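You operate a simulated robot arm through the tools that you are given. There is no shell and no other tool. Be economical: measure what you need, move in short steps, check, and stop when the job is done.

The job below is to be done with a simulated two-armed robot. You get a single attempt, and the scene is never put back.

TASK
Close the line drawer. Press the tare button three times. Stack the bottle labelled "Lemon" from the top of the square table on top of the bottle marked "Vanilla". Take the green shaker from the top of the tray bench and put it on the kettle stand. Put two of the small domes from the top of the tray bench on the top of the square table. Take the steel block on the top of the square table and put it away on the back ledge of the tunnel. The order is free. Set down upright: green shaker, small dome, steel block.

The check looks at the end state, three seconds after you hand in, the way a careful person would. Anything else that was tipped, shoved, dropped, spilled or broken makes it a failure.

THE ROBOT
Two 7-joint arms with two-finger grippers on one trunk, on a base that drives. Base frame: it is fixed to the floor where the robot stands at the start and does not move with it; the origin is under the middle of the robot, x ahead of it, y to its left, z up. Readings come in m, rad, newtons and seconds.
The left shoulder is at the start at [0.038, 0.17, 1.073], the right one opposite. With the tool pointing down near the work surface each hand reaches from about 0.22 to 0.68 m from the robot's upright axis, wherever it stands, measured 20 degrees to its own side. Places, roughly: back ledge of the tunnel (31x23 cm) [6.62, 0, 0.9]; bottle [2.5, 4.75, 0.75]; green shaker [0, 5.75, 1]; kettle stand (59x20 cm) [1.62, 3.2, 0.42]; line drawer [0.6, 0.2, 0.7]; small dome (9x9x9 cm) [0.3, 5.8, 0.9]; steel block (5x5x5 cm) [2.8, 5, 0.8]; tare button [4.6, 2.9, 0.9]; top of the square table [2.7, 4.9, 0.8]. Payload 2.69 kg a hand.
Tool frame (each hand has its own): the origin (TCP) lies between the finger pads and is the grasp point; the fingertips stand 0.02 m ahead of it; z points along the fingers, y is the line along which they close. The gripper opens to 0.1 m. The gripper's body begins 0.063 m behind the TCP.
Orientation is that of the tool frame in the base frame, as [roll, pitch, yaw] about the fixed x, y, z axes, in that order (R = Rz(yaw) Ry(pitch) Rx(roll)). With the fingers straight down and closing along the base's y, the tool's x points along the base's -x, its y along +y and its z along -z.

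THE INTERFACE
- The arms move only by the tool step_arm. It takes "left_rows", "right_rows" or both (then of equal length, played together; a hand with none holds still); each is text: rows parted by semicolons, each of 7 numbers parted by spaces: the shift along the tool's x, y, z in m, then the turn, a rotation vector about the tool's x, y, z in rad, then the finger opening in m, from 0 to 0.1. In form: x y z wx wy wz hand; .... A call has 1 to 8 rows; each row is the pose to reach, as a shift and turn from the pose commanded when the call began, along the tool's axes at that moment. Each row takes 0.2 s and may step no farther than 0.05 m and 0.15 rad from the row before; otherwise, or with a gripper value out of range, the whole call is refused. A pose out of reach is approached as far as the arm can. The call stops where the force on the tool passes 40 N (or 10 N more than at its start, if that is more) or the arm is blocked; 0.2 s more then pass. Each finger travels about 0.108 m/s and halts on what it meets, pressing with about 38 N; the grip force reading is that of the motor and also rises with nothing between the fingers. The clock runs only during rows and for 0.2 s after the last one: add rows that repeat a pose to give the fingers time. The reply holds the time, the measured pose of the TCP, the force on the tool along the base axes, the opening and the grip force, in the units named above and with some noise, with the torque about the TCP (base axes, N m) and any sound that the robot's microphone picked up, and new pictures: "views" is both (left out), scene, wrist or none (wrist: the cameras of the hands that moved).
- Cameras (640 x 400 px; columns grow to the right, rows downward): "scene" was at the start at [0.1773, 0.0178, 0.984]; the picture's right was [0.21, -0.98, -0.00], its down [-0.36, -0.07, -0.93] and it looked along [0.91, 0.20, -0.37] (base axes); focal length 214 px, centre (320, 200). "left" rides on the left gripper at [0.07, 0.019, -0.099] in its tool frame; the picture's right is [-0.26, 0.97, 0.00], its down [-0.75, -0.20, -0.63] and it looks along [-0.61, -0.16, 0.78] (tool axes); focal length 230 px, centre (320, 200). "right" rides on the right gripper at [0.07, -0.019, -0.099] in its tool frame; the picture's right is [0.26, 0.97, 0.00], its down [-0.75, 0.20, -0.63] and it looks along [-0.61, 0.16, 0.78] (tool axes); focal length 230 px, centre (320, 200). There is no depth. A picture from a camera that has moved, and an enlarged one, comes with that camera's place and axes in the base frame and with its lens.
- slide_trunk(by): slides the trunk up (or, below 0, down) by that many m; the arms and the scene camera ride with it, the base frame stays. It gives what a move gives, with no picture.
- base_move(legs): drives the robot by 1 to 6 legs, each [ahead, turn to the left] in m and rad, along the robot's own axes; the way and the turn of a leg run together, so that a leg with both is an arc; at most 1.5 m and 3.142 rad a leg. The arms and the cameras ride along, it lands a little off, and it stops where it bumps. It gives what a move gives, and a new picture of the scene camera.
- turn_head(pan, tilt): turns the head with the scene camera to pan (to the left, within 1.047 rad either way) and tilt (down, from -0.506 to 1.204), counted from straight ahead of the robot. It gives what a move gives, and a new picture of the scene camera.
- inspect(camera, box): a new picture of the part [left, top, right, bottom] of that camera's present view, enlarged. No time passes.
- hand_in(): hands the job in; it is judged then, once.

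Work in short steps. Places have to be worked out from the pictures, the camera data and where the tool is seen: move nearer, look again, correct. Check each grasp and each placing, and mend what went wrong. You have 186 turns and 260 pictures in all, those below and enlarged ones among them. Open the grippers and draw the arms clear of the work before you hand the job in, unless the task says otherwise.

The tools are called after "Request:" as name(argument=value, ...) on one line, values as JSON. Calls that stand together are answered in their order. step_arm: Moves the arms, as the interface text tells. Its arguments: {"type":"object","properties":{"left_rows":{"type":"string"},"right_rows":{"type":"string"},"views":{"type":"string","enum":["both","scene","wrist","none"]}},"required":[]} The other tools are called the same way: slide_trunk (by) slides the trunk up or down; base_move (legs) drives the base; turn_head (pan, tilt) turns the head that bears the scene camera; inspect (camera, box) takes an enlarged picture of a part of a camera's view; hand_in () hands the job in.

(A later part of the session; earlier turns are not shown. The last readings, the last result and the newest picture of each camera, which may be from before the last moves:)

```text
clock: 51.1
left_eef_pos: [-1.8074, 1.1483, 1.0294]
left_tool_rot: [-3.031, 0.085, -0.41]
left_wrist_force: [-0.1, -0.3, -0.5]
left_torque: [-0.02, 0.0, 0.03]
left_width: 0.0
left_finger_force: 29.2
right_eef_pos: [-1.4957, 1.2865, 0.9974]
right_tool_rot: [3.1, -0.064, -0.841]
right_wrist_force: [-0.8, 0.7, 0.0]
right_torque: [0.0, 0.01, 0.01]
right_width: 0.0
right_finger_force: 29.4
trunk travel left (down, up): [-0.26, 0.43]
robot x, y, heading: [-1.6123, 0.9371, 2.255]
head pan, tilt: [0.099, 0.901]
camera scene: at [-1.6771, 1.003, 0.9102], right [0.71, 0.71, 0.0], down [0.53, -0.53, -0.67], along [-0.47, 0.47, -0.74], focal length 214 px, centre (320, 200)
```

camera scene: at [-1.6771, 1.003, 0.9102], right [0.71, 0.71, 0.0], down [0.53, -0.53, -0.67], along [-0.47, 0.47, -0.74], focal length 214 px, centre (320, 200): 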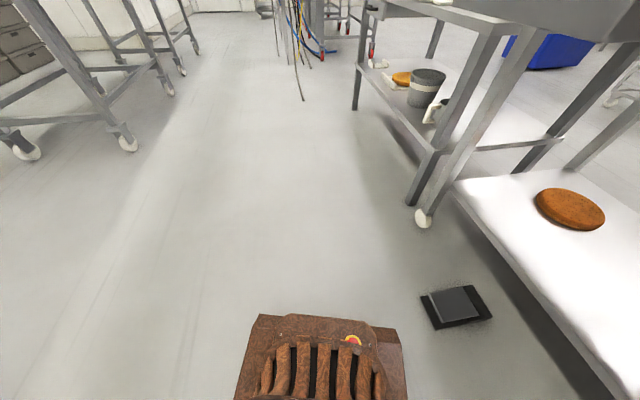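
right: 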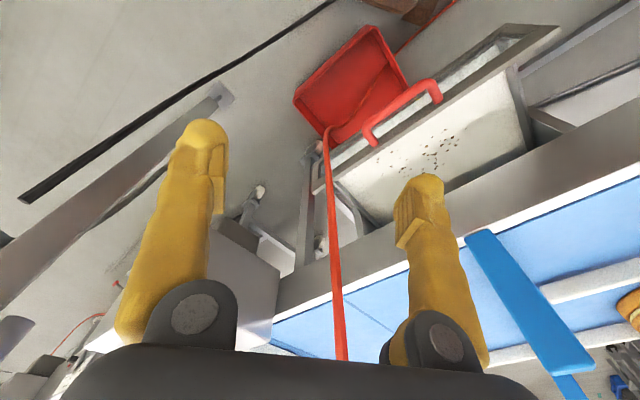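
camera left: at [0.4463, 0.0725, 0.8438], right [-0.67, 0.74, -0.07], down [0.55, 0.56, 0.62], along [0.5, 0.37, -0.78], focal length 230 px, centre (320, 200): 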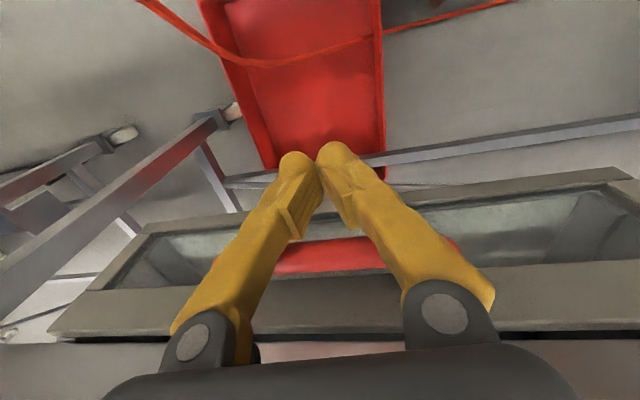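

Nothing obvious in front. I check the left side too.

Request:
turn_head(pan=0.7, tilt=0.9)

Request:
inspect(camera="right", box=[0, 0, 640, 400])

Request:
inspect(camera="left", box=[0, 0, 640, 400])

```text
clock: 52.1
left_eef_pos: [-1.8074, 1.1482, 1.0298]
left_tool_rot: [-3.031, 0.085, -0.41]
left_wrist_force: [-0.2, 0.6, 0.0]
left_torque: [-0.04, 0.01, -0.01]
left_width: 0.0
left_finger_force: 28.6
right_eef_pos: [-1.4963, 1.2857, 0.9978]
right_tool_rot: [3.101, -0.066, -0.841]
right_wrist_force: [-0.3, 1.1, -0.1]
right_torque: [-0.02, 0.03, 0.0]
right_width: 0.0002
right_finger_force: 29.2
trunk travel left (down, up): [-0.26, 0.43]
robot x, y, heading: [-1.6148, 0.9369, 2.263]
head pan, tilt: [0.7, 0.901]
camera scene: at [-1.6977, 0.9635, 0.9094], right [0.19, 0.98, 0.04], down [0.74, -0.12, -0.66], along [-0.64, 0.15, -0.75], focal length 214 px, centre (320, 200)
```

scene: 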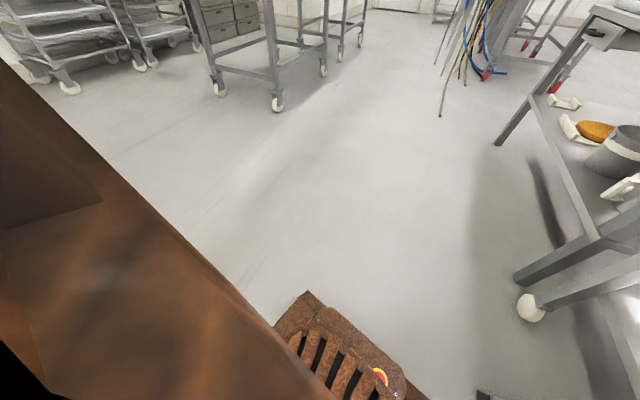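

```text
1.00 times, centred on (320, 200) of right (not enlarged: the box is as wide or as high as the picture)
camera zoom: at [-1.4371, 1.2558, 1.1002], right [-0.55, -0.83, 0.05], down [-0.66, 0.47, 0.59], along [-0.52, 0.29, -0.81], focal length 230 px, centre (320, 200)
```

zoom: 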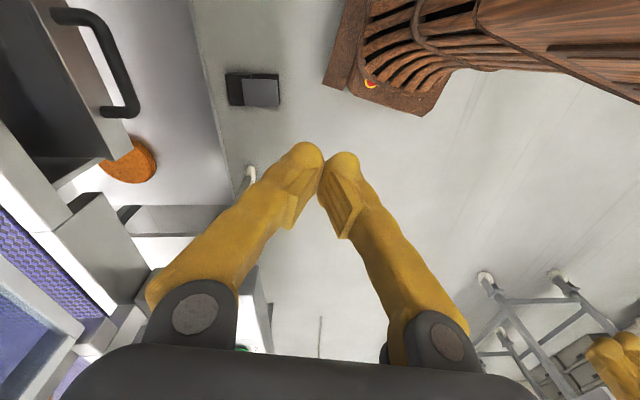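

```text
1.00 times, centred on (320, 200) of left (not enlarged: the box is as wide or as high as the picture)
camera zoom: at [-1.7473, 1.0912, 1.1176], right [-0.63, -0.77, -0.08], down [-0.58, 0.4, 0.71], along [-0.52, 0.49, -0.7], focal length 230 px, centre (320, 200)
```

zoom: 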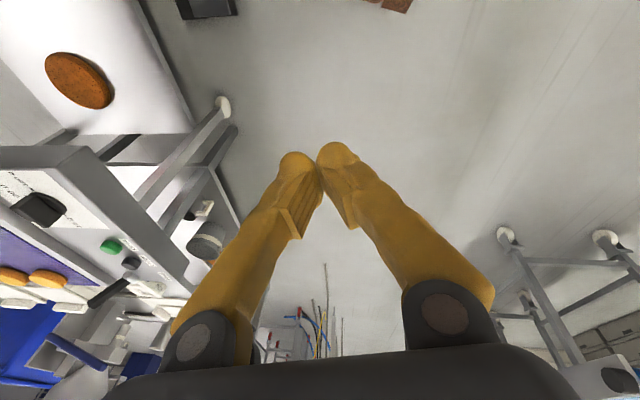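

No visible contact in front; most likely the right arm's elbow caught on the machine row. I back off and shift about 25 cm farther left before proceeding.

Request:
base_move(legs=[[-0.15, 0], [0, 0.5], [0.55, 0], [0, -0.5], [0.6, 0]])

```text
clock: 62.1
left_eef_pos: [-2.6241, 1.6987, 1.0194]
left_tool_rot: [-3.042, 0.051, -0.392]
left_wrist_force: [-0.6, -0.3, 0.6]
left_torque: [0.0, 0.01, 0.02]
left_width: 0.0
left_finger_force: 29.5
right_eef_pos: [-2.3182, 1.842, 0.9932]
right_tool_rot: [3.116, -0.099, -0.819]
right_wrist_force: [-0.2, -0.1, -0.1]
right_torque: [0.02, -0.01, -0.01]
right_width: 0.0
right_finger_force: 28.9
trunk travel left (down, up): [-0.26, 0.43]
robot x, y, heading: [-2.4073, 1.4679, 2.28]
head pan, tilt: [0.7, 0.901]
camera scene: at [-2.5365, 1.543, 0.8981], right [0.16, 0.99, -0.01], down [0.78, -0.13, -0.61], along [-0.6, 0.09, -0.79], focal length 214 px, centre (320, 200)
```

scene: 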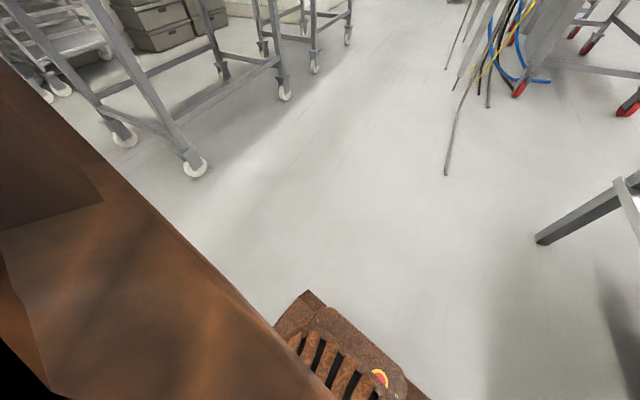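

That worked. I look ahead-right to find the passage past the table's end.

Request:
turn_head(pan=-0.5, tilt=0.3)

```text
clock: 63.5
left_eef_pos: [-2.6139, 1.6889, 1.0244]
left_tool_rot: [-3.035, 0.069, -0.393]
left_wrist_force: [-0.5, -0.9, 0.0]
left_torque: [0.02, -0.02, 0.02]
left_width: 0.0002
left_finger_force: 29.4
right_eef_pos: [-2.3089, 1.8315, 0.9956]
right_tool_rot: [3.118, -0.083, -0.822]
right_wrist_force: [0.0, -0.8, 0.2]
right_torque: [0.03, 0.04, 0.0]
right_width: 0.0
right_finger_force: 29.4
trunk travel left (down, up): [-0.26, 0.43]
robot x, y, heading: [-2.4055, 1.4675, 2.286]
head pan, tilt: [-0.499, 0.3]
camera scene: at [-2.4819, 1.6225, 0.95], right [0.98, 0.21, 0.01], down [0.07, -0.3, -0.95], along [-0.2, 0.93, -0.31], focal length 214 px, centre (320, 200)
```

scene: 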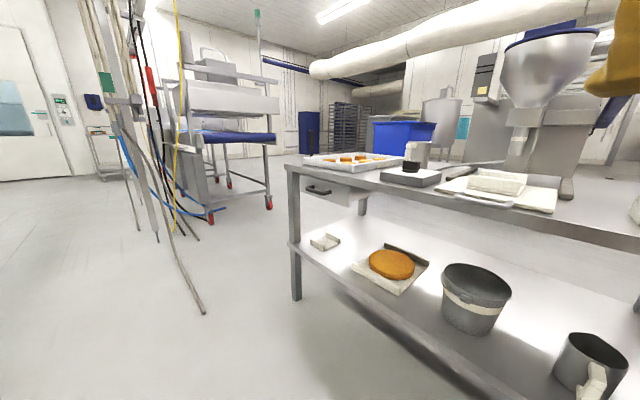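

A loose hose hangs in the gap between the table's end and the machine. I enlarge that region to judge the passage.

Request:
inspect(camera="scene", box=[70, 40, 330, 330])

```text
1.38 times, centred on (200, 185) of scene
camera zoom: at [-2.4819, 1.6225, 0.95], right [0.98, 0.21, 0.01], down [0.07, -0.3, -0.95], along [-0.2, 0.93, -0.31], focal length 296 px, centre (486, 221)
```

zoom: 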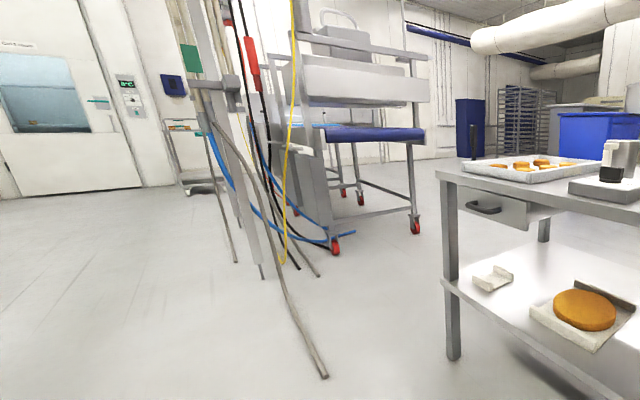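

The hose end lies near [-3.2, 2.3] and the table corner near [-2.84, 2.6]: a tight pass. I first raise the trunk and tuck the hands in so the arms stay narrow and above table height.

Request:
slide_trunk(by=0.2)

Request:
step_arm(left_rows="-0.015 0.029 0 0 0 0.116 0; -0.029 0.058 0 0 0 0.232 0; -0.044 0.087 0 0 0 0.348 0; -0.058 0.116 0 0 0 0.463 0", right_rows="0 0.03 0 0 0 0 0; 0 0.07 0 0 0 0 0; 0 0.11 0 0 0 0 0; 0 0.14 0 0 0 0 0", views="scene")

```text
clock: 65.6
left_eef_pos: [-2.615, 1.6885, 1.222]
left_tool_rot: [-3.038, 0.064, -0.393]
left_wrist_force: [-0.5, 0.6, 0.7]
left_torque: [-0.01, 0.01, -0.02]
left_width: 0.0
left_finger_force: 29.7
right_eef_pos: [-2.3086, 1.8307, 1.1961]
right_tool_rot: [3.12, -0.081, -0.82]
right_wrist_force: [0.3, -0.3, -0.6]
right_torque: [-0.01, 0.0, 0.02]
right_width: 0.0002
right_finger_force: 29.4
trunk travel left (down, up): [-0.46, 0.23]
robot x, y, heading: [-2.4062, 1.4678, 2.283]
head pan, tilt: [-0.499, 0.3]
```

```text
clock: 66.6
left_eef_pos: [-2.7129, 1.6021, 1.2102]
left_tool_rot: [-3.074, 0.09, -0.857]
left_wrist_force: [-0.8, -0.1, -0.8]
left_torque: [0.04, -0.01, 0.02]
left_width: 0.0001
left_finger_force: 28.9
right_eef_pos: [-2.4122, 1.7342, 1.1986]
right_tool_rot: [3.12, -0.095, -0.821]
right_wrist_force: [-0.1, 0.0, -0.3]
right_torque: [0.06, -0.03, 0.03]
right_width: 0.0001
right_finger_force: 29.0
trunk travel left (down, up): [-0.46, 0.23]
robot x, y, heading: [-2.4074, 1.4659, 2.278]
head pan, tilt: [-0.499, 0.3]
camera scene: at [-2.4857, 1.6239, 1.15], right [0.98, 0.21, 0.01], down [0.07, -0.3, -0.95], along [-0.2, 0.93, -0.31], focal length 214 px, centre (320, 200)
```

scene: 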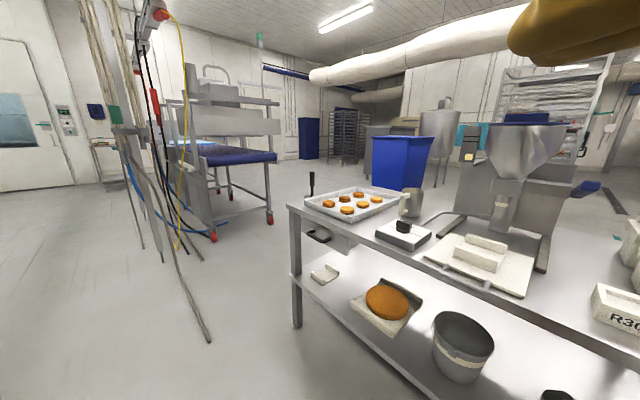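

With a raised view the gap measures about 0.5 m. I go to the approach point and align with the gap (heading 1.98).

Request:
base_move(legs=[[0, 0.06], [0.65, 0], [0, -0.36]])

Request:
turn_head(pan=0.0, tilt=0.8)

```text
clock: 71.9
left_eef_pos: [-3.1248, 2.1721, 1.2111]
left_tool_rot: [-3.077, 0.092, -1.161]
left_wrist_force: [0.7, -0.1, 0.3]
left_torque: [-0.01, 0.0, -0.02]
left_width: 0.0
left_finger_force: 29.9
right_eef_pos: [-2.7974, 2.2079, 1.1972]
right_tool_rot: [3.119, -0.094, -1.126]
right_wrist_force: [-0.2, -0.5, 0.3]
right_torque: [0.02, 0.01, 0.0]
right_width: 0.0
right_finger_force: 29.6
trunk travel left (down, up): [-0.46, 0.23]
robot x, y, heading: [-2.8743, 1.9499, 1.974]
head pan, tilt: [-0.499, 0.3]
camera scene: at [-2.902, 2.1238, 1.15], right [1.0, -0.09, 0.01], down [-0.02, -0.31, -0.95], along [0.09, 0.95, -0.31], focal length 214 px, centre (320, 200)
```

scene: 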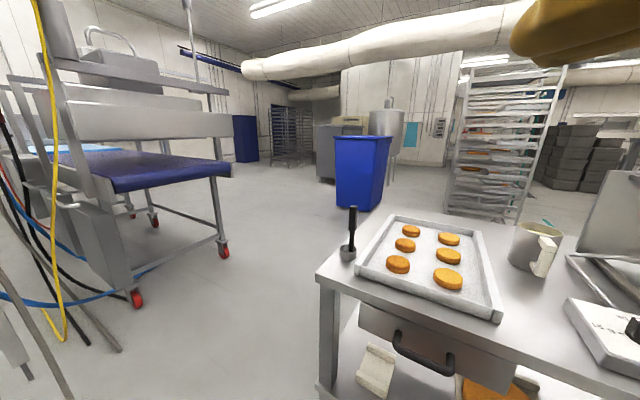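

```text
clock: 72.9
left_eef_pos: [-3.1168, 2.1533, 1.2003]
left_tool_rot: [-3.079, 0.052, -1.159]
left_wrist_force: [0.0, 0.5, -0.3]
left_torque: [-0.02, 0.01, 0.04]
left_width: 0.0
left_finger_force: 28.7
right_eef_pos: [-2.7897, 2.1892, 1.1918]
right_tool_rot: [3.118, -0.132, -1.126]
right_wrist_force: [-0.2, 0.1, -0.7]
right_torque: [0.01, -0.01, 0.04]
right_width: 0.0002
right_finger_force: 29.8
trunk travel left (down, up): [-0.46, 0.23]
robot x, y, heading: [-2.8718, 1.9473, 1.981]
head pan, tilt: [0.0, 0.799]
camera scene: at [-2.9424, 2.1048, 1.1056], right [0.92, 0.39, 0.0], down [0.29, -0.67, -0.69], along [-0.27, 0.63, -0.73], focal length 214 px, centre (320, 200)
```

scene: 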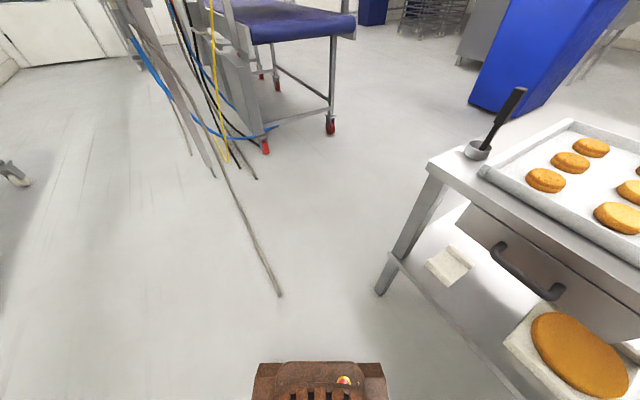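

My heading already leads through the middle of the gap, slightly nearer the hose end. I drive ahead.

Request:
base_move(legs=[[0.45, 0.02]])

```text
clock: 75.6
left_eef_pos: [-3.3066, 2.5546, 1.2016]
left_tool_rot: [-3.08, 0.052, -1.13]
left_wrist_force: [0.6, 0.3, -0.5]
left_torque: [0.01, 0.0, 0.02]
left_width: 0.0
left_finger_force: 29.5
right_eef_pos: [-2.9804, 2.6019, 1.1926]
right_tool_rot: [3.12, -0.131, -1.096]
right_wrist_force: [-0.2, 0.9, -0.4]
right_torque: [-0.04, 0.0, 0.0]
right_width: 0.0
right_finger_force: 29.8
trunk travel left (down, up): [-0.46, 0.23]
robot x, y, heading: [-3.0566, 2.3585, 2.001]
head pan, tilt: [0.0, 0.799]
camera scene: at [-3.1301, 2.5113, 1.1055], right [0.91, 0.42, 0.0], down [0.31, -0.66, -0.68], along [-0.29, 0.62, -0.73], focal length 214 px, centre (320, 200)
```

scene: 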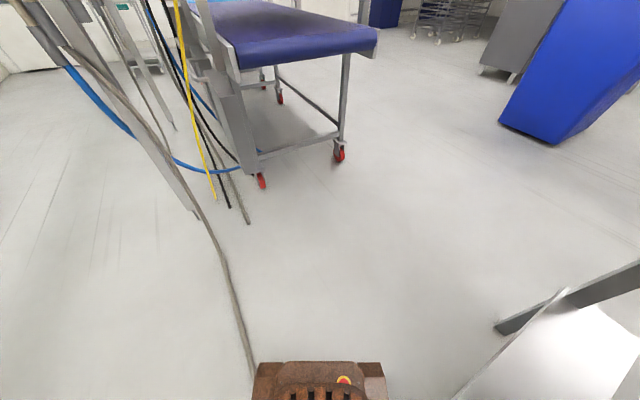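

No contact. I continue straight past the hose.

Request:
base_move(legs=[[0.6, 0.0], [0, -0.7]])

Request:
turn_head(pan=0.0, tilt=0.35)

```text
clock: 80.9
left_eef_pos: [-3.3847, 3.204, 1.2009]
left_tool_rot: [-3.081, 0.057, -1.832]
left_wrist_force: [-0.6, -0.4, -0.6]
left_torque: [0.02, 0.0, -0.01]
left_width: 0.0
left_finger_force: 29.4
right_eef_pos: [-3.1082, 3.0333, 1.1965]
right_tool_rot: [3.121, -0.129, -1.798]
right_wrist_force: [0.0, 0.0, -0.4]
right_torque: [-0.01, 0.03, -0.01]
right_width: 0.0
right_finger_force: 30.1
trunk travel left (down, up): [-0.46, 0.23]
robot x, y, heading: [-3.3179, 2.9119, 1.307]
head pan, tilt: [0.0, 0.799]
camera scene: at [-3.2761, 3.0741, 1.1057], right [0.97, -0.26, 0.0], down [-0.19, -0.7, -0.69], along [0.18, 0.66, -0.73], focal length 214 px, centre (320, 200)
```

scene: 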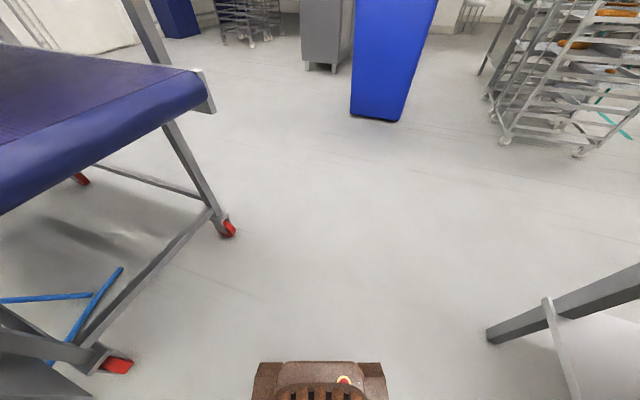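

```text
clock: 81.8
left_eef_pos: [-3.392, 3.185, 1.1943]
left_tool_rot: [-3.082, 0.018, -1.833]
left_wrist_force: [0.5, 0.3, 0.7]
left_torque: [-0.02, 0.03, -0.01]
left_width: 0.0
left_finger_force: 29.5
right_eef_pos: [-3.1157, 3.0251, 1.2022]
right_tool_rot: [3.093, -0.146, -1.815]
right_wrist_force: [0.6, 0.4, 0.3]
right_torque: [0.0, 0.01, -0.02]
right_width: 0.0
right_finger_force: 29.8
trunk travel left (down, up): [-0.46, 0.23]
robot x, y, heading: [-3.3208, 2.9133, 1.303]
head pan, tilt: [0.0, 0.351]
camera scene: at [-3.2722, 3.0874, 1.1449], right [0.97, -0.26, 0.0], down [-0.09, -0.35, -0.93], along [0.24, 0.9, -0.36], focal length 214 px, centre (320, 200)
```

scene: 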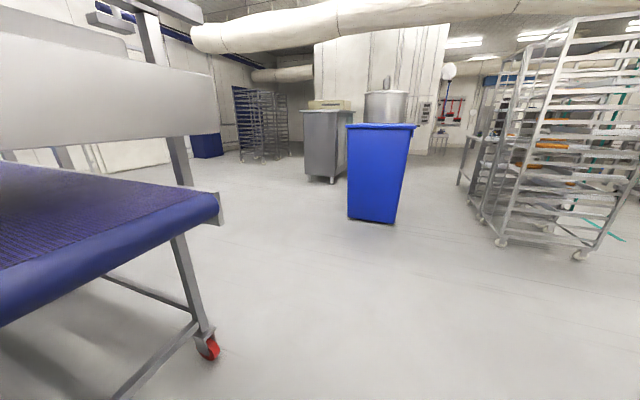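

I'm through. I look right for the way toward the tray bench and square table.

Request:
turn_head(pan=-0.75, tilt=0.3)

```text
clock: 82.9
left_eef_pos: [-3.3928, 3.185, 1.194]
left_tool_rot: [-3.08, 0.017, -1.834]
left_wrist_force: [0.1, -0.3, -0.4]
left_torque: [0.03, 0.0, -0.02]
left_width: 0.0
left_finger_force: 29.7
right_eef_pos: [-3.1171, 3.0246, 1.2012]
right_tool_rot: [3.093, -0.147, -1.817]
right_wrist_force: [0.6, -0.3, 0.0]
right_torque: [0.01, -0.02, 0.0]
right_width: 0.0
right_finger_force: 29.5
trunk travel left (down, up): [-0.46, 0.23]
robot x, y, heading: [-3.32, 2.9099, 1.307]
head pan, tilt: [-0.75, 0.3]
camera scene: at [-3.2177, 3.0465, 1.1502], right [0.53, -0.85, 0.01], down [-0.26, -0.17, -0.95], along [0.81, 0.5, -0.31], focal length 214 px, centre (320, 200)
```

scene: 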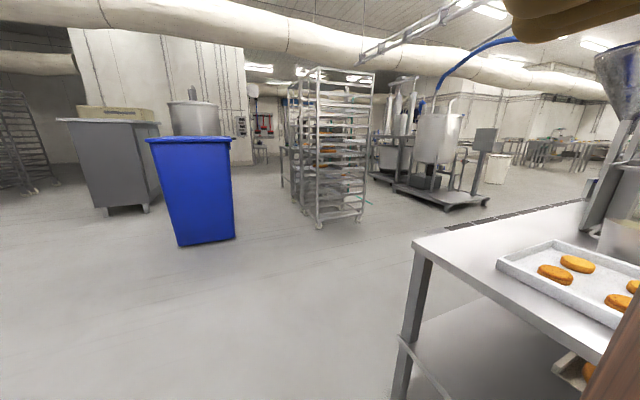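

The tray bench lies behind the rack; there's a lane between the blue bin and the rack. I drive toward [-1.45, 4.75].

Request:
base_move(legs=[[0, -0.53], [1.5, 0], [0.9, 0]])

Request:
turn_head(pan=0.0, tilt=0.35)

```text
clock: 95.5
left_eef_pos: [-1.6525, 4.8078, 1.1841]
left_tool_rot: [-3.08, -0.031, -2.347]
left_wrist_force: [-0.2, 0.4, 0.6]
left_torque: [0.0, 0.0, 0.0]
left_width: 0.0
left_finger_force: 29.3
right_eef_pos: [-1.4871, 4.5498, 1.2128]
right_tool_rot: [3.048, -0.167, -2.351]
right_wrist_force: [-0.6, -0.3, -0.3]
right_torque: [0.02, 0.01, 0.01]
right_width: 0.0
right_finger_force: 29.7
trunk travel left (down, up): [-0.46, 0.23]
robot x, y, heading: [-1.692, 4.56, 0.792]
head pan, tilt: [-0.75, 0.3]
stopped in leg 3: the robot was blocked; the commanded pose is now the measured one
camera scene: at [-1.5458, 4.6219, 1.1514], right [0.04, -1.0, 0.01], down [-0.3, -0.02, -0.95], along [0.95, 0.04, -0.3], focal length 214 px, centre (320, 200)
```

scene: 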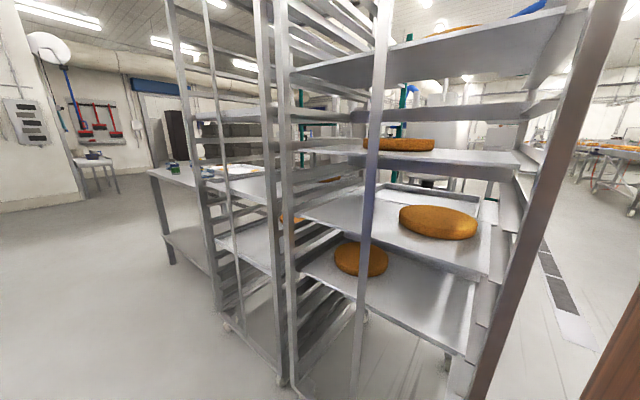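

```text
clock: 96.6
left_eef_pos: [-1.6522, 4.8071, 1.185]
left_tool_rot: [-3.081, -0.029, -2.343]
left_wrist_force: [0.9, -0.2, 0.2]
left_torque: [-0.01, -0.01, 0.01]
left_width: 0.0
left_finger_force: 29.3
right_eef_pos: [-1.4854, 4.5503, 1.2121]
right_tool_rot: [3.051, -0.165, -2.354]
right_wrist_force: [0.3, -0.4, 0.1]
right_torque: [0.01, 0.0, 0.03]
right_width: 0.0
right_finger_force: 29.9
trunk travel left (down, up): [-0.46, 0.23]
robot x, y, heading: [-1.6928, 4.5597, 0.792]
head pan, tilt: [0.0, 0.351]
camera scene: at [-1.5737, 4.6841, 1.1463], right [0.71, -0.7, 0.0], down [-0.25, -0.25, -0.94], along [0.66, 0.67, -0.35], focal length 214 px, centre (320, 200)
```

scene: 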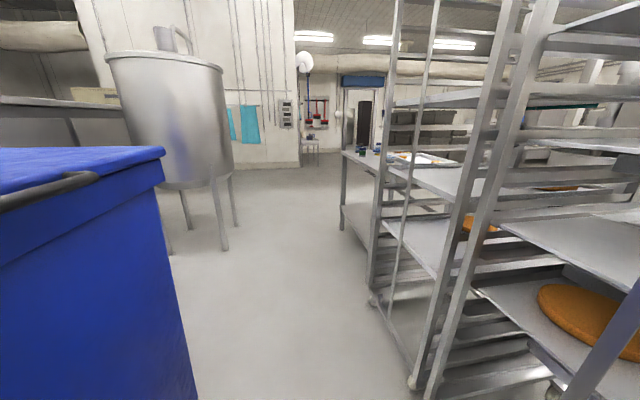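

Blocked again, with the blue bin close on the left and the rack on the right. I look down both sides.

Request:
turn_head(pan=0.5, tilt=0.9)

Request:
turn_head(pan=-0.5, tilt=0.9)

```text
clock: 97.6
left_eef_pos: [-1.6524, 4.8073, 1.1844]
left_tool_rot: [-3.08, -0.03, -2.345]
left_wrist_force: [-0.4, 0.0, 0.2]
left_torque: [-0.01, 0.01, 0.03]
left_width: 0.0
left_finger_force: 29.2
right_eef_pos: [-1.4859, 4.5507, 1.2125]
right_tool_rot: [3.05, -0.167, -2.353]
right_wrist_force: [-0.1, -0.3, -0.6]
right_torque: [0.0, 0.01, -0.02]
right_width: 0.0001
right_finger_force: 28.8
trunk travel left (down, up): [-0.46, 0.23]
robot x, y, heading: [-1.6944, 4.5598, 0.796]
head pan, tilt: [0.499, 0.901]
camera scene: at [-1.6185, 4.6899, 1.099], right [0.96, -0.28, 0.0], down [-0.22, -0.76, -0.61], along [0.17, 0.59, -0.79], focal length 214 px, centre (320, 200)
```

scene: 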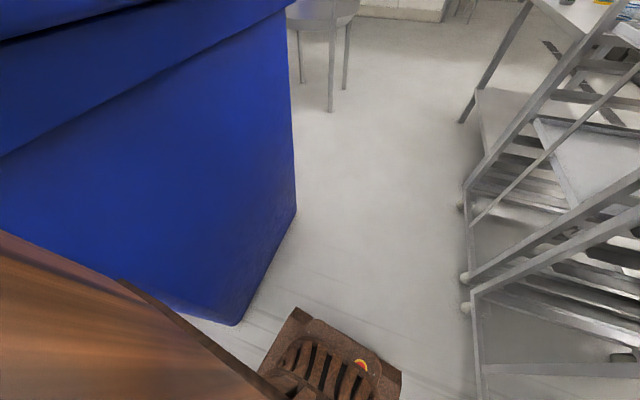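

```text
clock: 98.9
left_eef_pos: [-1.6534, 4.8074, 1.1855]
left_tool_rot: [-3.079, -0.028, -2.345]
left_wrist_force: [0.4, -0.7, -0.8]
left_torque: [0.0, -0.02, -0.04]
left_width: 0.0001
left_finger_force: 29.6
right_eef_pos: [-1.4864, 4.5494, 1.2128]
right_tool_rot: [3.048, -0.165, -2.354]
right_wrist_force: [0.1, 0.2, -0.8]
right_torque: [-0.03, 0.0, -0.02]
right_width: 0.0002
right_finger_force: 29.4
trunk travel left (down, up): [-0.46, 0.23]
robot x, y, heading: [-1.6943, 4.5595, 0.796]
head pan, tilt: [-0.499, 0.901]
camera scene: at [-1.5671, 4.6392, 1.0991], right [0.29, -0.96, 0.01], down [-0.75, -0.23, -0.62], along [0.59, 0.17, -0.79], focal length 214 px, centre (320, 200)
```

scene: 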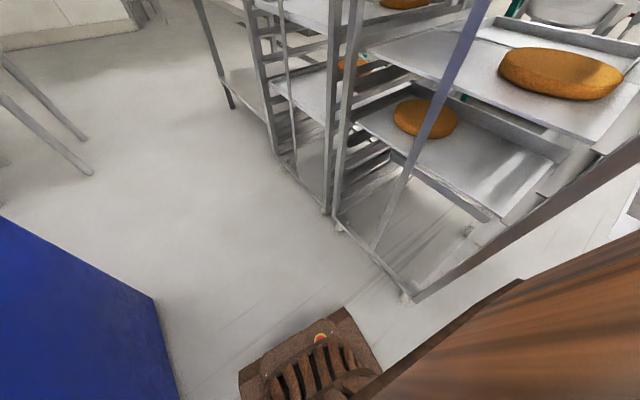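

The lane runs at heading ~0.94 and I was entering it skewed, near the bin's rim. I back off, shift about 9 cm right, align and go on.

Request:
base_move(legs=[[-0.35, 0], [0, -0.28], [0.35, 0], [0, 0.43], [0.5, 0]])

```text
clock: 105.2
left_eef_pos: [-1.6111, 4.7376, 1.1906]
left_tool_rot: [-3.088, 0.012, -2.245]
left_wrist_force: [-0.1, 0.7, -0.7]
left_torque: [-0.09, 0.02, 0.0]
left_width: 0.0001
left_finger_force: 29.7
right_eef_pos: [-1.417, 4.4916, 1.223]
right_tool_rot: [3.08, -0.107, -2.238]
right_wrist_force: [1.0, -0.2, -1.1]
right_torque: [-0.05, 0.06, 0.01]
right_width: 0.0
right_finger_force: 30.0
trunk travel left (down, up): [-0.46, 0.23]
robot x, y, heading: [-1.6246, 4.4825, 0.872]
head pan, tilt: [-0.499, 0.901]
stopped in leg 4: the robot was blocked; the commanded pose is now the measured one
camera scene: at [-1.5495, 4.5186, 1.108], right [0.37, -0.93, -0.03], down [-0.71, -0.26, -0.66], along [0.61, 0.26, -0.75], focal length 214 px, centre (320, 200)
```

scene: 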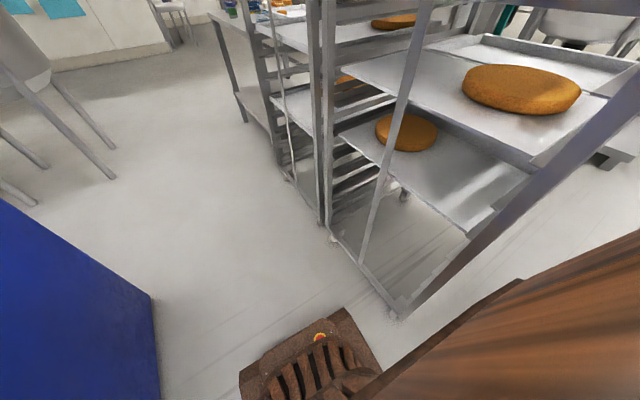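

The elbows are evidently wide. I stretch both hands forward about 22 cm, which should draw the elbows in.

Request:
step_arm(left_rows="-0.045 0 0 0 0 0 0; -0.09 0 0 0 0 0 0; -0.135 0 0 0 0 0 0; -0.18 0 0 0 0 0 0; -0.22 0 0 0 0 0 0", right_rows="-0.045 0 0 0 0 0 0; -0.09 0 0 0 0 0 0; -0.135 0 0 0 0 0 0; -0.18 0 0 0 0 0 0; -0.22 0 0 0 0 0 0", views="none")

Request:
turn_head(pan=0.6, tilt=0.8)

```text
clock: 106.0
left_eef_pos: [-1.5153, 4.8467, 1.167]
left_tool_rot: [3.141, -0.07, -2.342]
left_wrist_force: [-5.6, -3.7, 1.1]
left_torque: [0.4, -0.52, -0.02]
left_width: 0.0
left_finger_force: 29.5
right_eef_pos: [-1.3118, 4.5995, 1.1831]
right_tool_rot: [3.123, -0.186, -2.187]
right_wrist_force: [-4.4, -2.5, 3.9]
right_torque: [0.3, -0.5, 0.01]
right_width: 0.0
right_finger_force: 29.9
trunk travel left (down, up): [-0.46, 0.23]
robot x, y, heading: [-1.6169, 4.4804, 0.828]
head pan, tilt: [-0.499, 0.901]
stopped in row 3 (left hand): the arm was blocked; the commanded pose is now the measured one
```

```text
clock: 107.3
left_eef_pos: [-1.4823, 4.8922, 1.153]
left_tool_rot: [-3.102, -0.071, -2.262]
left_wrist_force: [-0.4, -0.2, 0.8]
left_torque: [0.02, 0.03, -0.01]
left_width: 0.0
left_finger_force: 29.8
right_eef_pos: [-1.2795, 4.6455, 1.1778]
right_tool_rot: [3.07, -0.19, -2.248]
right_wrist_force: [-0.6, -0.6, -0.4]
right_torque: [0.0, -0.03, 0.0]
right_width: 0.0
right_finger_force: 29.6
trunk travel left (down, up): [-0.46, 0.23]
robot x, y, heading: [-1.6204, 4.4806, 0.862]
head pan, tilt: [0.6, 0.799]
camera scene: at [-1.5538, 4.629, 1.1058], right [0.99, -0.11, -0.01], down [-0.08, -0.72, -0.69], along [0.07, 0.68, -0.73], focal length 214 px, centre (320, 200)
```

scene: 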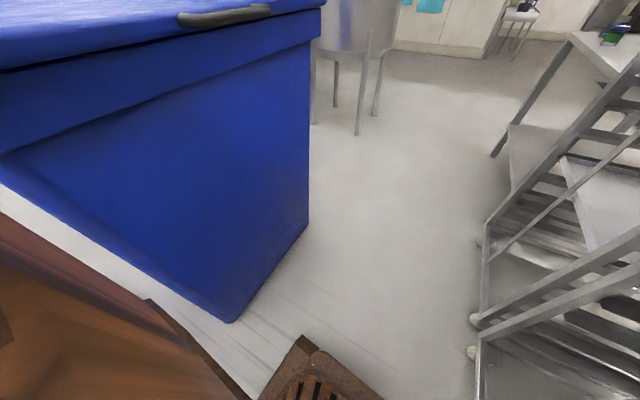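

The bin lane is too narrow for my elbows; the side of the rack facing the line is about 1.6 m wide. I back out and turn that way.

Request:
base_move(legs=[[-0.85, 0], [0, -1.48]])

Request:
turn_head(pan=0.2, tilt=0.35)

```text
clock: 108.6
left_eef_pos: [-1.5348, 4.8562, 1.1569]
left_tool_rot: [-3.085, -0.063, -2.261]
left_wrist_force: [-0.3, -0.6, 0.4]
left_torque: [0.09, -0.08, 0.02]
left_width: 0.0
left_finger_force: 29.5
right_eef_pos: [-1.3364, 4.6089, 1.1678]
right_tool_rot: [3.098, -0.228, -2.241]
right_wrist_force: [0.4, -0.2, -1.7]
right_torque: [0.02, -0.06, 0.02]
right_width: 0.0002
right_finger_force: 29.9
trunk travel left (down, up): [-0.46, 0.23]
robot x, y, heading: [-1.6535, 4.4416, 0.86]
head pan, tilt: [0.6, 0.799]
stopped in leg 1: the robot was blocked; the commanded pose is now the measured one
camera scene: at [-1.5691, 4.6304, 1.1006], right [0.99, -0.11, -0.02], down [-0.1, -0.75, -0.66], along [0.06, 0.65, -0.75], focal length 214 px, centre (320, 200)
```

scene: 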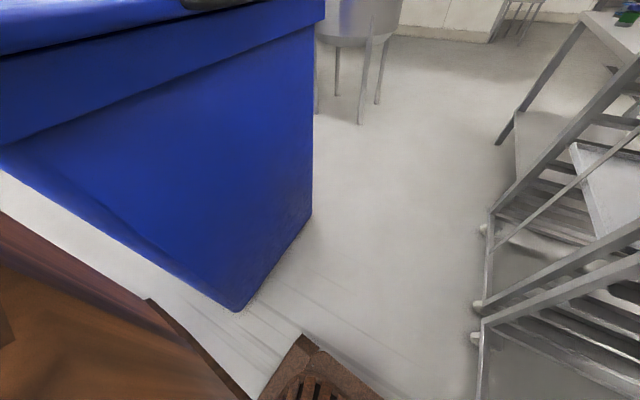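

```text
clock: 109.5
left_eef_pos: [-1.5288, 4.8622, 1.1602]
left_tool_rot: [-3.083, -0.05, -2.269]
left_wrist_force: [-0.7, -0.2, 1.0]
left_torque: [-0.02, -0.06, -0.01]
left_width: 0.0
left_finger_force: 29.5
right_eef_pos: [-1.331, 4.6145, 1.1746]
right_tool_rot: [3.103, -0.205, -2.25]
right_wrist_force: [-0.2, 0.7, 0.4]
right_torque: [-0.04, -0.02, -0.01]
right_width: 0.0
right_finger_force: 29.2
trunk travel left (down, up): [-0.46, 0.23]
robot x, y, heading: [-1.6318, 4.4548, 0.889]
head pan, tilt: [0.201, 0.351]
camera scene: at [-1.5325, 4.6339, 1.1419], right [0.89, -0.46, 0.01], down [-0.17, -0.34, -0.92], along [0.43, 0.82, -0.38], focal length 214 px, centre (320, 200)
```

scene: 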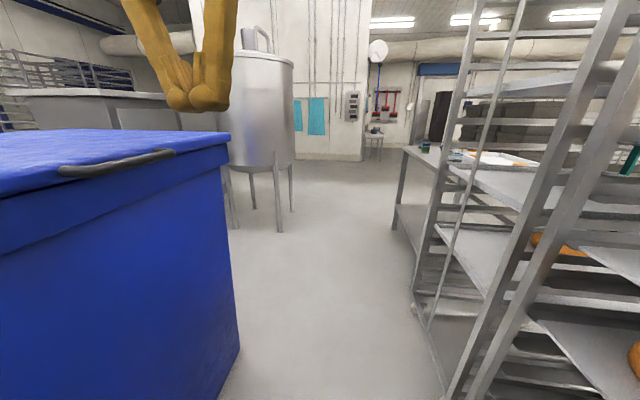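

Backing is blocked as well, so an arm must be wedged. I look to both sides at the arms.

Request:
turn_head(pan=-1.04, tilt=0.5)

Request:
turn_head(pan=1.04, tilt=0.5)

```text
clock: 110.9
left_eef_pos: [-1.5299, 4.8622, 1.1586]
left_tool_rot: [-3.087, -0.05, -2.265]
left_wrist_force: [1.2, 0.2, -0.5]
left_torque: [0.01, 0.05, -0.01]
left_width: 0.0001
left_finger_force: 29.7
right_eef_pos: [-1.3298, 4.6133, 1.1744]
right_tool_rot: [3.102, -0.206, -2.247]
right_wrist_force: [0.5, 0.1, -0.7]
right_torque: [0.04, 0.03, -0.03]
right_width: 0.0001
right_finger_force: 29.6
trunk travel left (down, up): [-0.46, 0.23]
robot x, y, heading: [-1.632, 4.457, 0.878]
head pan, tilt: [-1.04, 0.499]
camera scene: at [-1.4851, 4.5352, 1.1307], right [-0.16, -0.99, 0.04], down [-0.48, 0.04, -0.87], along [0.86, -0.16, -0.48], focal length 214 px, centre (320, 200)
```

scene: 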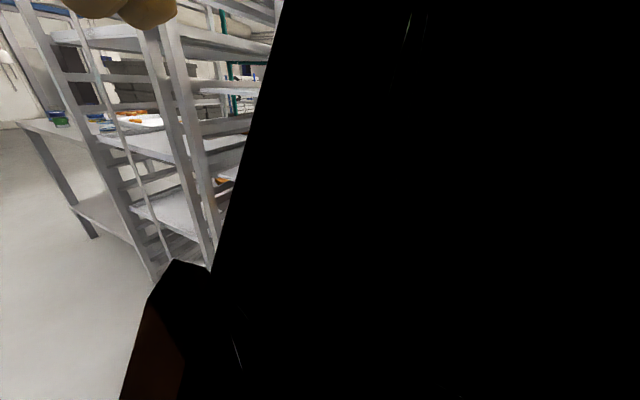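

```text
clock: 112.9
left_eef_pos: [-1.5286, 4.8619, 1.1579]
left_tool_rot: [-3.086, -0.052, -2.265]
left_wrist_force: [1.1, -0.1, -0.1]
left_torque: [-0.02, 0.02, 0.02]
left_width: 0.0
left_finger_force: 29.8
right_eef_pos: [-1.3305, 4.6147, 1.1725]
right_tool_rot: [3.101, -0.208, -2.248]
right_wrist_force: [0.2, -0.3, 0.3]
right_torque: [0.02, 0.05, 0.01]
right_width: 0.0001
right_finger_force: 29.5
trunk travel left (down, up): [-0.46, 0.23]
robot x, y, heading: [-1.6358, 4.4532, 0.879]
head pan, tilt: [1.04, 0.499]
camera scene: at [-1.6059, 4.6345, 1.1281], right [0.94, 0.34, -0.03], down [0.15, -0.49, -0.86], along [-0.31, 0.81, -0.51], focal length 214 px, centre (320, 200)
```

scene: 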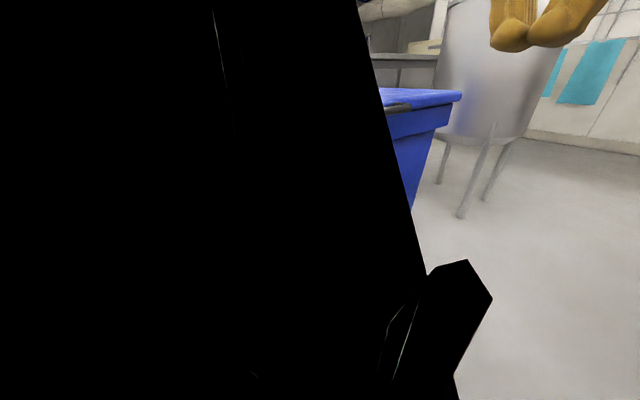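

At this very spot heading 0.51 was free, so I turn back to it and reverse out.

Request:
base_move(legs=[[0, -0.37], [-0.5, 0]])

```text
clock: 114.0
left_eef_pos: [-1.4396, 4.8487, 1.1694]
left_tool_rot: [-3.128, -0.02, -2.372]
left_wrist_force: [-0.4, 1.3, -0.1]
left_torque: [0.0, -0.06, 0.02]
left_width: 0.0001
left_finger_force: 29.3
right_eef_pos: [-1.2717, 4.5801, 1.1546]
right_tool_rot: [3.092, -0.259, -2.338]
right_wrist_force: [-1.5, 1.2, 0.6]
right_torque: [-0.09, -0.04, 0.03]
right_width: 0.0
right_finger_force: 29.7
trunk travel left (down, up): [-0.46, 0.23]
robot x, y, heading: [-1.5797, 4.5016, 0.932]
head pan, tilt: [1.04, 0.499]
stopped in leg 1: the robot was blocked; the commanded pose is now the measured one
camera scene: at [-1.5539, 4.684, 1.1269], right [0.92, 0.39, -0.03], down [0.17, -0.48, -0.86], along [-0.35, 0.79, -0.5], focal length 214 px, centre (320, 200)
```

scene: 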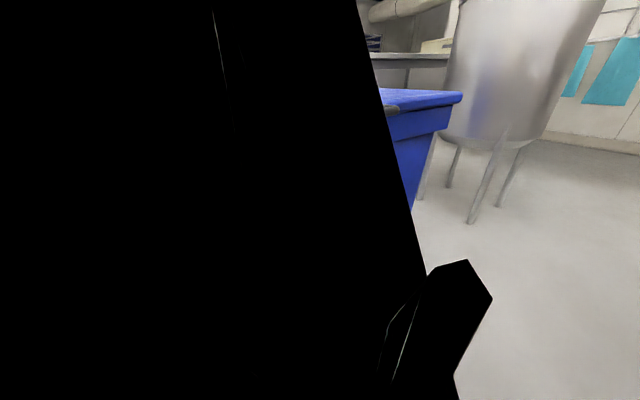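

An elbow seems hooked between the rack posts. I extend the right hand forward and slightly up, which should pull the right elbow in.

Request:
step_arm(right_rows="-0.032 0.005 -0.015 0 0 0 0; -0.064 0.009 -0.03 0 0 0 0; -0.096 0.014 -0.045 0 0 0 0; -0.128 0.018 -0.06 0 0 0 0; -0.16 0.022 -0.075 0 0 0 0; -0.192 0.027 -0.09 0 0 0 0; -0.224 0.032 -0.105 0 0 0 0; -0.255 0.036 -0.119 0 0 0 0", views="wrist")

```text
clock: 115.8
left_eef_pos: [-1.4539, 4.8268, 1.1789]
left_tool_rot: [-3.128, -0.001, -2.362]
left_wrist_force: [0.1, 0.7, 0.2]
left_torque: [-0.01, 0.04, -0.02]
left_width: 0.0
left_finger_force: 29.3
right_eef_pos: [-1.117, 4.782, 1.2399]
right_tool_rot: [3.081, -0.192, -2.333]
right_wrist_force: [-0.4, -0.9, 0.2]
right_torque: [-0.05, 0.0, -0.02]
right_width: 0.0
right_finger_force: 30.0
trunk travel left (down, up): [-0.46, 0.23]
robot x, y, heading: [-1.5834, 4.5027, 0.928]
head pan, tilt: [1.04, 0.499]
camera right: at [-1.1331, 4.7298, 1.3488], right [-0.87, 0.49, 0.11], down [0.47, 0.73, 0.49], along [0.16, 0.47, -0.87], focal length 230 px, centre (320, 200)
```

right: 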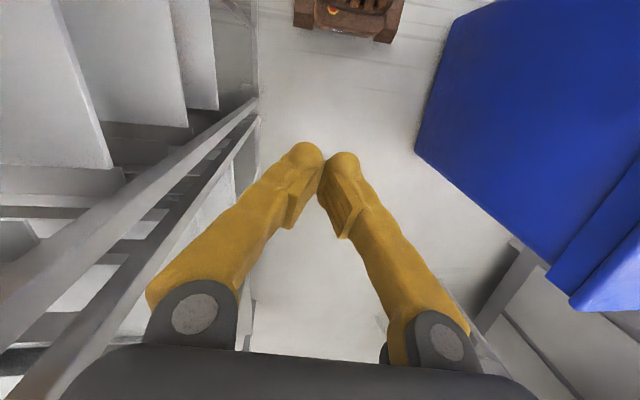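

The right arm stretched freely, and its camera shows the base centred between rack and bin. I stretch the left likewise, then try driving ahead through the lane.

Request:
step_arm(left_rows="-0.04 0 -0.012 0 0 0 0; -0.08 0 -0.024 0 0 0 0; -0.12 0 -0.036 0 0 0 0; -0.16 0 -0.048 0 0 0 0; -0.2 0 -0.06 0 0 0 0", views="wrist")

Request:
base_move(legs=[[0.3, 0]])

```text
clock: 117.0
left_eef_pos: [-1.311, 4.9679, 1.2381]
left_tool_rot: [-3.129, -0.004, -2.361]
left_wrist_force: [0.3, -0.4, 0.5]
left_torque: [-0.03, 0.04, -0.01]
left_width: 0.0002
left_finger_force: 29.4
right_eef_pos: [-1.1156, 4.7822, 1.2397]
right_tool_rot: [3.083, -0.193, -2.331]
right_wrist_force: [0.6, 0.9, -1.1]
right_torque: [0.0, 0.01, -0.01]
right_width: 0.0
right_finger_force: 29.3
trunk travel left (down, up): [-0.46, 0.23]
robot x, y, heading: [-1.5803, 4.498, 0.927]
head pan, tilt: [1.04, 0.499]
camera left: at [-1.3732, 4.9335, 1.3365], right [-0.5, 0.87, -0.01], down [0.67, 0.39, 0.63], along [0.55, 0.3, -0.78], focal length 230 px, centre (320, 200)
```

left: 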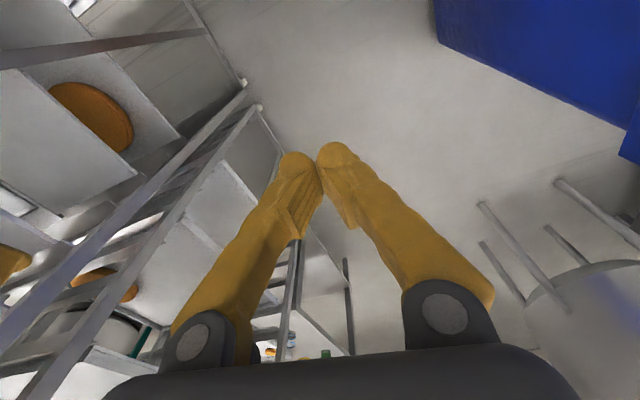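

```text
clock: 119.1
left_eef_pos: [-1.1319, 5.2103, 1.2384]
left_tool_rot: [-3.131, -0.002, -2.36]
left_wrist_force: [-0.7, -0.3, 0.2]
left_torque: [-0.03, 0.02, 0.03]
left_width: 0.0003
left_finger_force: 29.4
right_eef_pos: [-0.9339, 5.0239, 1.2388]
right_tool_rot: [3.083, -0.192, -2.331]
right_wrist_force: [-0.3, -0.2, 0.8]
right_torque: [0.02, 0.02, 0.03]
right_width: 0.0002
right_finger_force: 29.5
trunk travel left (down, up): [-0.46, 0.23]
robot x, y, heading: [-1.3984, 4.7431, 0.923]
head pan, tilt: [1.04, 0.499]
camera scene: at [-1.3819, 4.8989, 1.132], right [0.92, 0.38, -0.02], down [0.17, -0.45, -0.87], along [-0.34, 0.8, -0.49], focal length 214 px, centre (320, 200)
```

scene: 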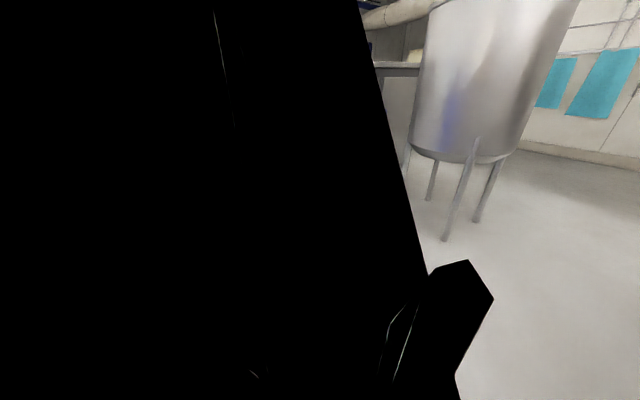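

Moving freely now. I look ahead, then continue.

Request:
turn_head(pan=-0.2, tilt=0.5)

```text
clock: 120.5
left_eef_pos: [-1.1415, 5.1947, 1.2474]
left_tool_rot: [-3.132, 0.015, -2.359]
left_wrist_force: [0.7, 0.4, -0.2]
left_torque: [-0.02, -0.01, 0.05]
left_width: 0.0004
left_finger_force: 29.7
right_eef_pos: [-0.9469, 5.0092, 1.2474]
right_tool_rot: [3.08, -0.177, -2.331]
right_wrist_force: [-0.8, -0.7, 0.5]
right_torque: [0.01, 0.03, -0.02]
right_width: 0.0
right_finger_force: 29.3
trunk travel left (down, up): [-0.46, 0.23]
robot x, y, heading: [-1.3993, 4.7427, 0.92]
head pan, tilt: [-0.201, 0.499]
camera scene: at [-1.2789, 4.8751, 1.1313], right [0.66, -0.75, 0.0], down [-0.37, -0.33, -0.87], along [0.65, 0.58, -0.49], focal length 214 px, centre (320, 200)
```

scene: 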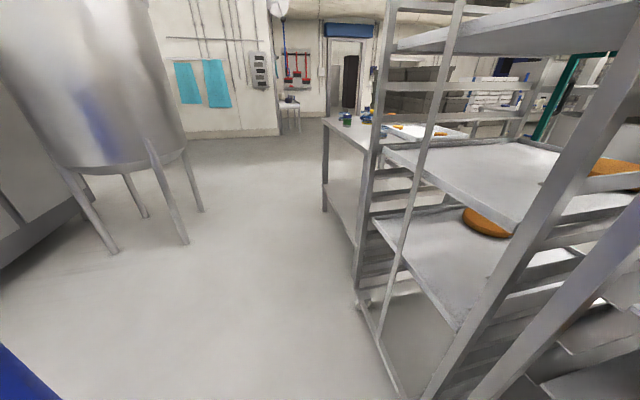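

Bench front edge runs from about [0.1, 6.04] to [-0.42, 5.36], right beyond the rack. I drive to stand before it, then turn to face it.

Request:
base_move(legs=[[0, 0.06], [1.5, 0], [0.25, 0], [0, -1.6]])

Request:
turn_head(pan=0.0, tilt=0.75)

```text
clock: 133.8
left_eef_pos: [0.0294, 5.9242, 1.2476]
left_tool_rot: [-3.131, 0.015, 2.352]
left_wrist_force: [0.6, 0.3, 0.6]
left_torque: [0.0, 0.0, -0.04]
left_width: 0.0002
left_finger_force: 29.4
right_eef_pos: [-0.1557, 5.7283, 1.247]
right_tool_rot: [3.08, -0.179, 2.383]
right_wrist_force: [-0.5, 0.2, -0.2]
right_torque: [0.0, -0.02, 0.02]
right_width: 0.0
right_finger_force: 29.8
trunk travel left (down, up): [-0.46, 0.23]
robot x, y, heading: [-0.4115, 6.193, -0.645]
head pan, tilt: [-0.201, 0.499]
camera scene: at [-0.281, 6.0685, 1.1314], right [-0.75, -0.66, 0.0], down [-0.33, 0.37, -0.87], along [0.58, -0.65, -0.49], focal length 214 px, centre (320, 200)
```

scene: 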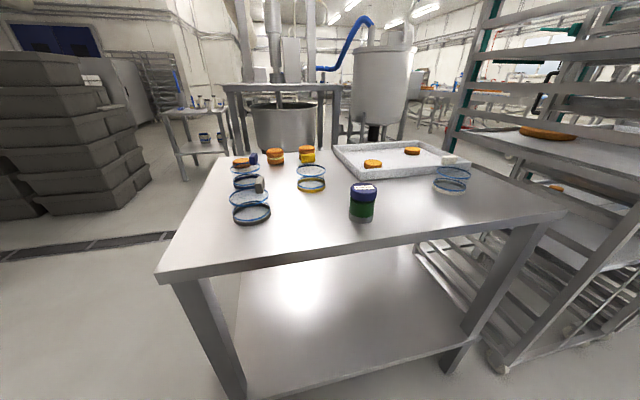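

```text
clock: 134.6
left_eef_pos: [0.0147, 5.9362, 1.2574]
left_tool_rot: [-3.134, 0.033, 2.351]
left_wrist_force: [-0.8, 0.8, -0.5]
left_torque: [-0.04, -0.02, 0.03]
left_width: 0.0
left_finger_force: 29.4
right_eef_pos: [-0.1724, 5.7422, 1.2569]
right_tool_rot: [3.077, -0.157, 2.383]
right_wrist_force: [0.3, 0.0, 0.6]
right_torque: [-0.02, -0.01, 0.03]
right_width: 0.0
right_finger_force: 29.6
trunk travel left (down, up): [-0.46, 0.23]
robot x, y, heading: [-0.4105, 6.1952, -0.647]
head pan, tilt: [0.0, 0.75]
camera scene: at [-0.2767, 6.0882, 1.1099], right [-0.6, -0.8, 0.0], down [-0.55, 0.42, -0.72], along [0.58, -0.43, -0.69], focal length 214 px, centre (320, 200)
```

scene: 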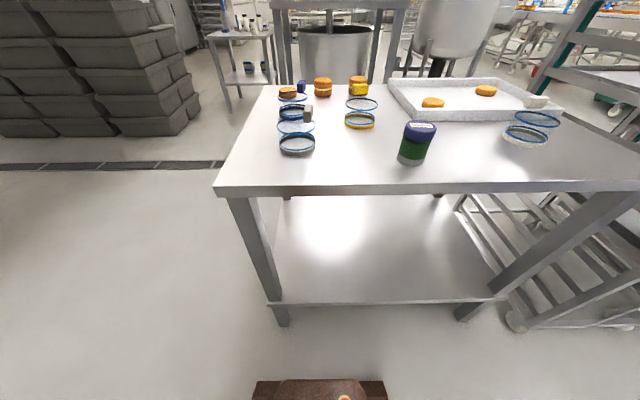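

The bench with the green shaker is right ahead. I enlarge the objects.

Request:
inspect(camera="scene", box=[220, 60, 460, 200])

Request:
inspect(camera="scene", box=[440, 60, 600, 180])

```text
2.67 times, centred on (340, 130) of scene
camera zoom: at [-0.2767, 6.0882, 1.1099], right [-0.6, -0.8, 0.0], down [-0.55, 0.42, -0.72], along [0.58, -0.43, -0.69], focal length 572 px, centre (267, 387)
```

zoom: 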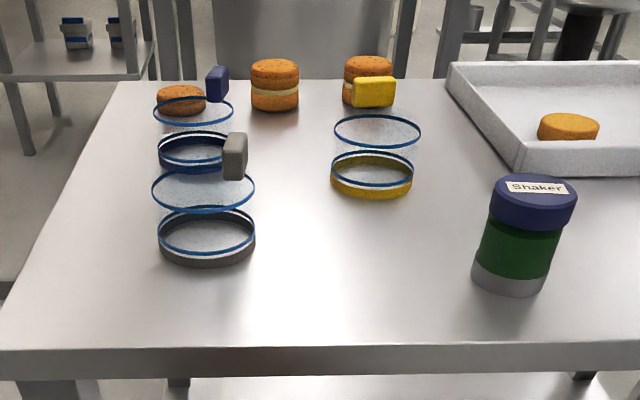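

```text
3.33 times, centred on (520, 120) of scene
camera zoom: at [-0.2767, 6.0882, 1.1099], right [-0.6, -0.8, 0.0], down [-0.55, 0.42, -0.72], along [0.58, -0.43, -0.69], focal length 715 px, centre (-347, 467)
```

zoom: 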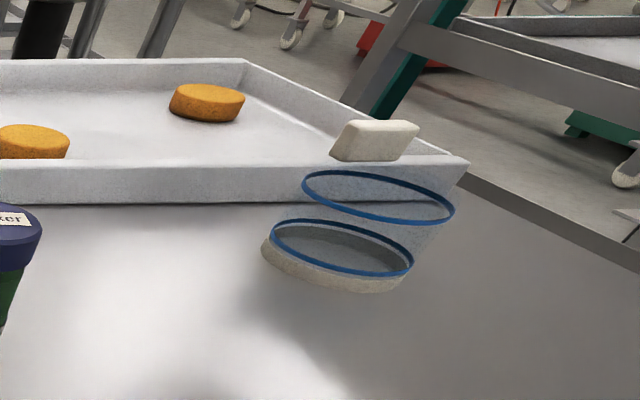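

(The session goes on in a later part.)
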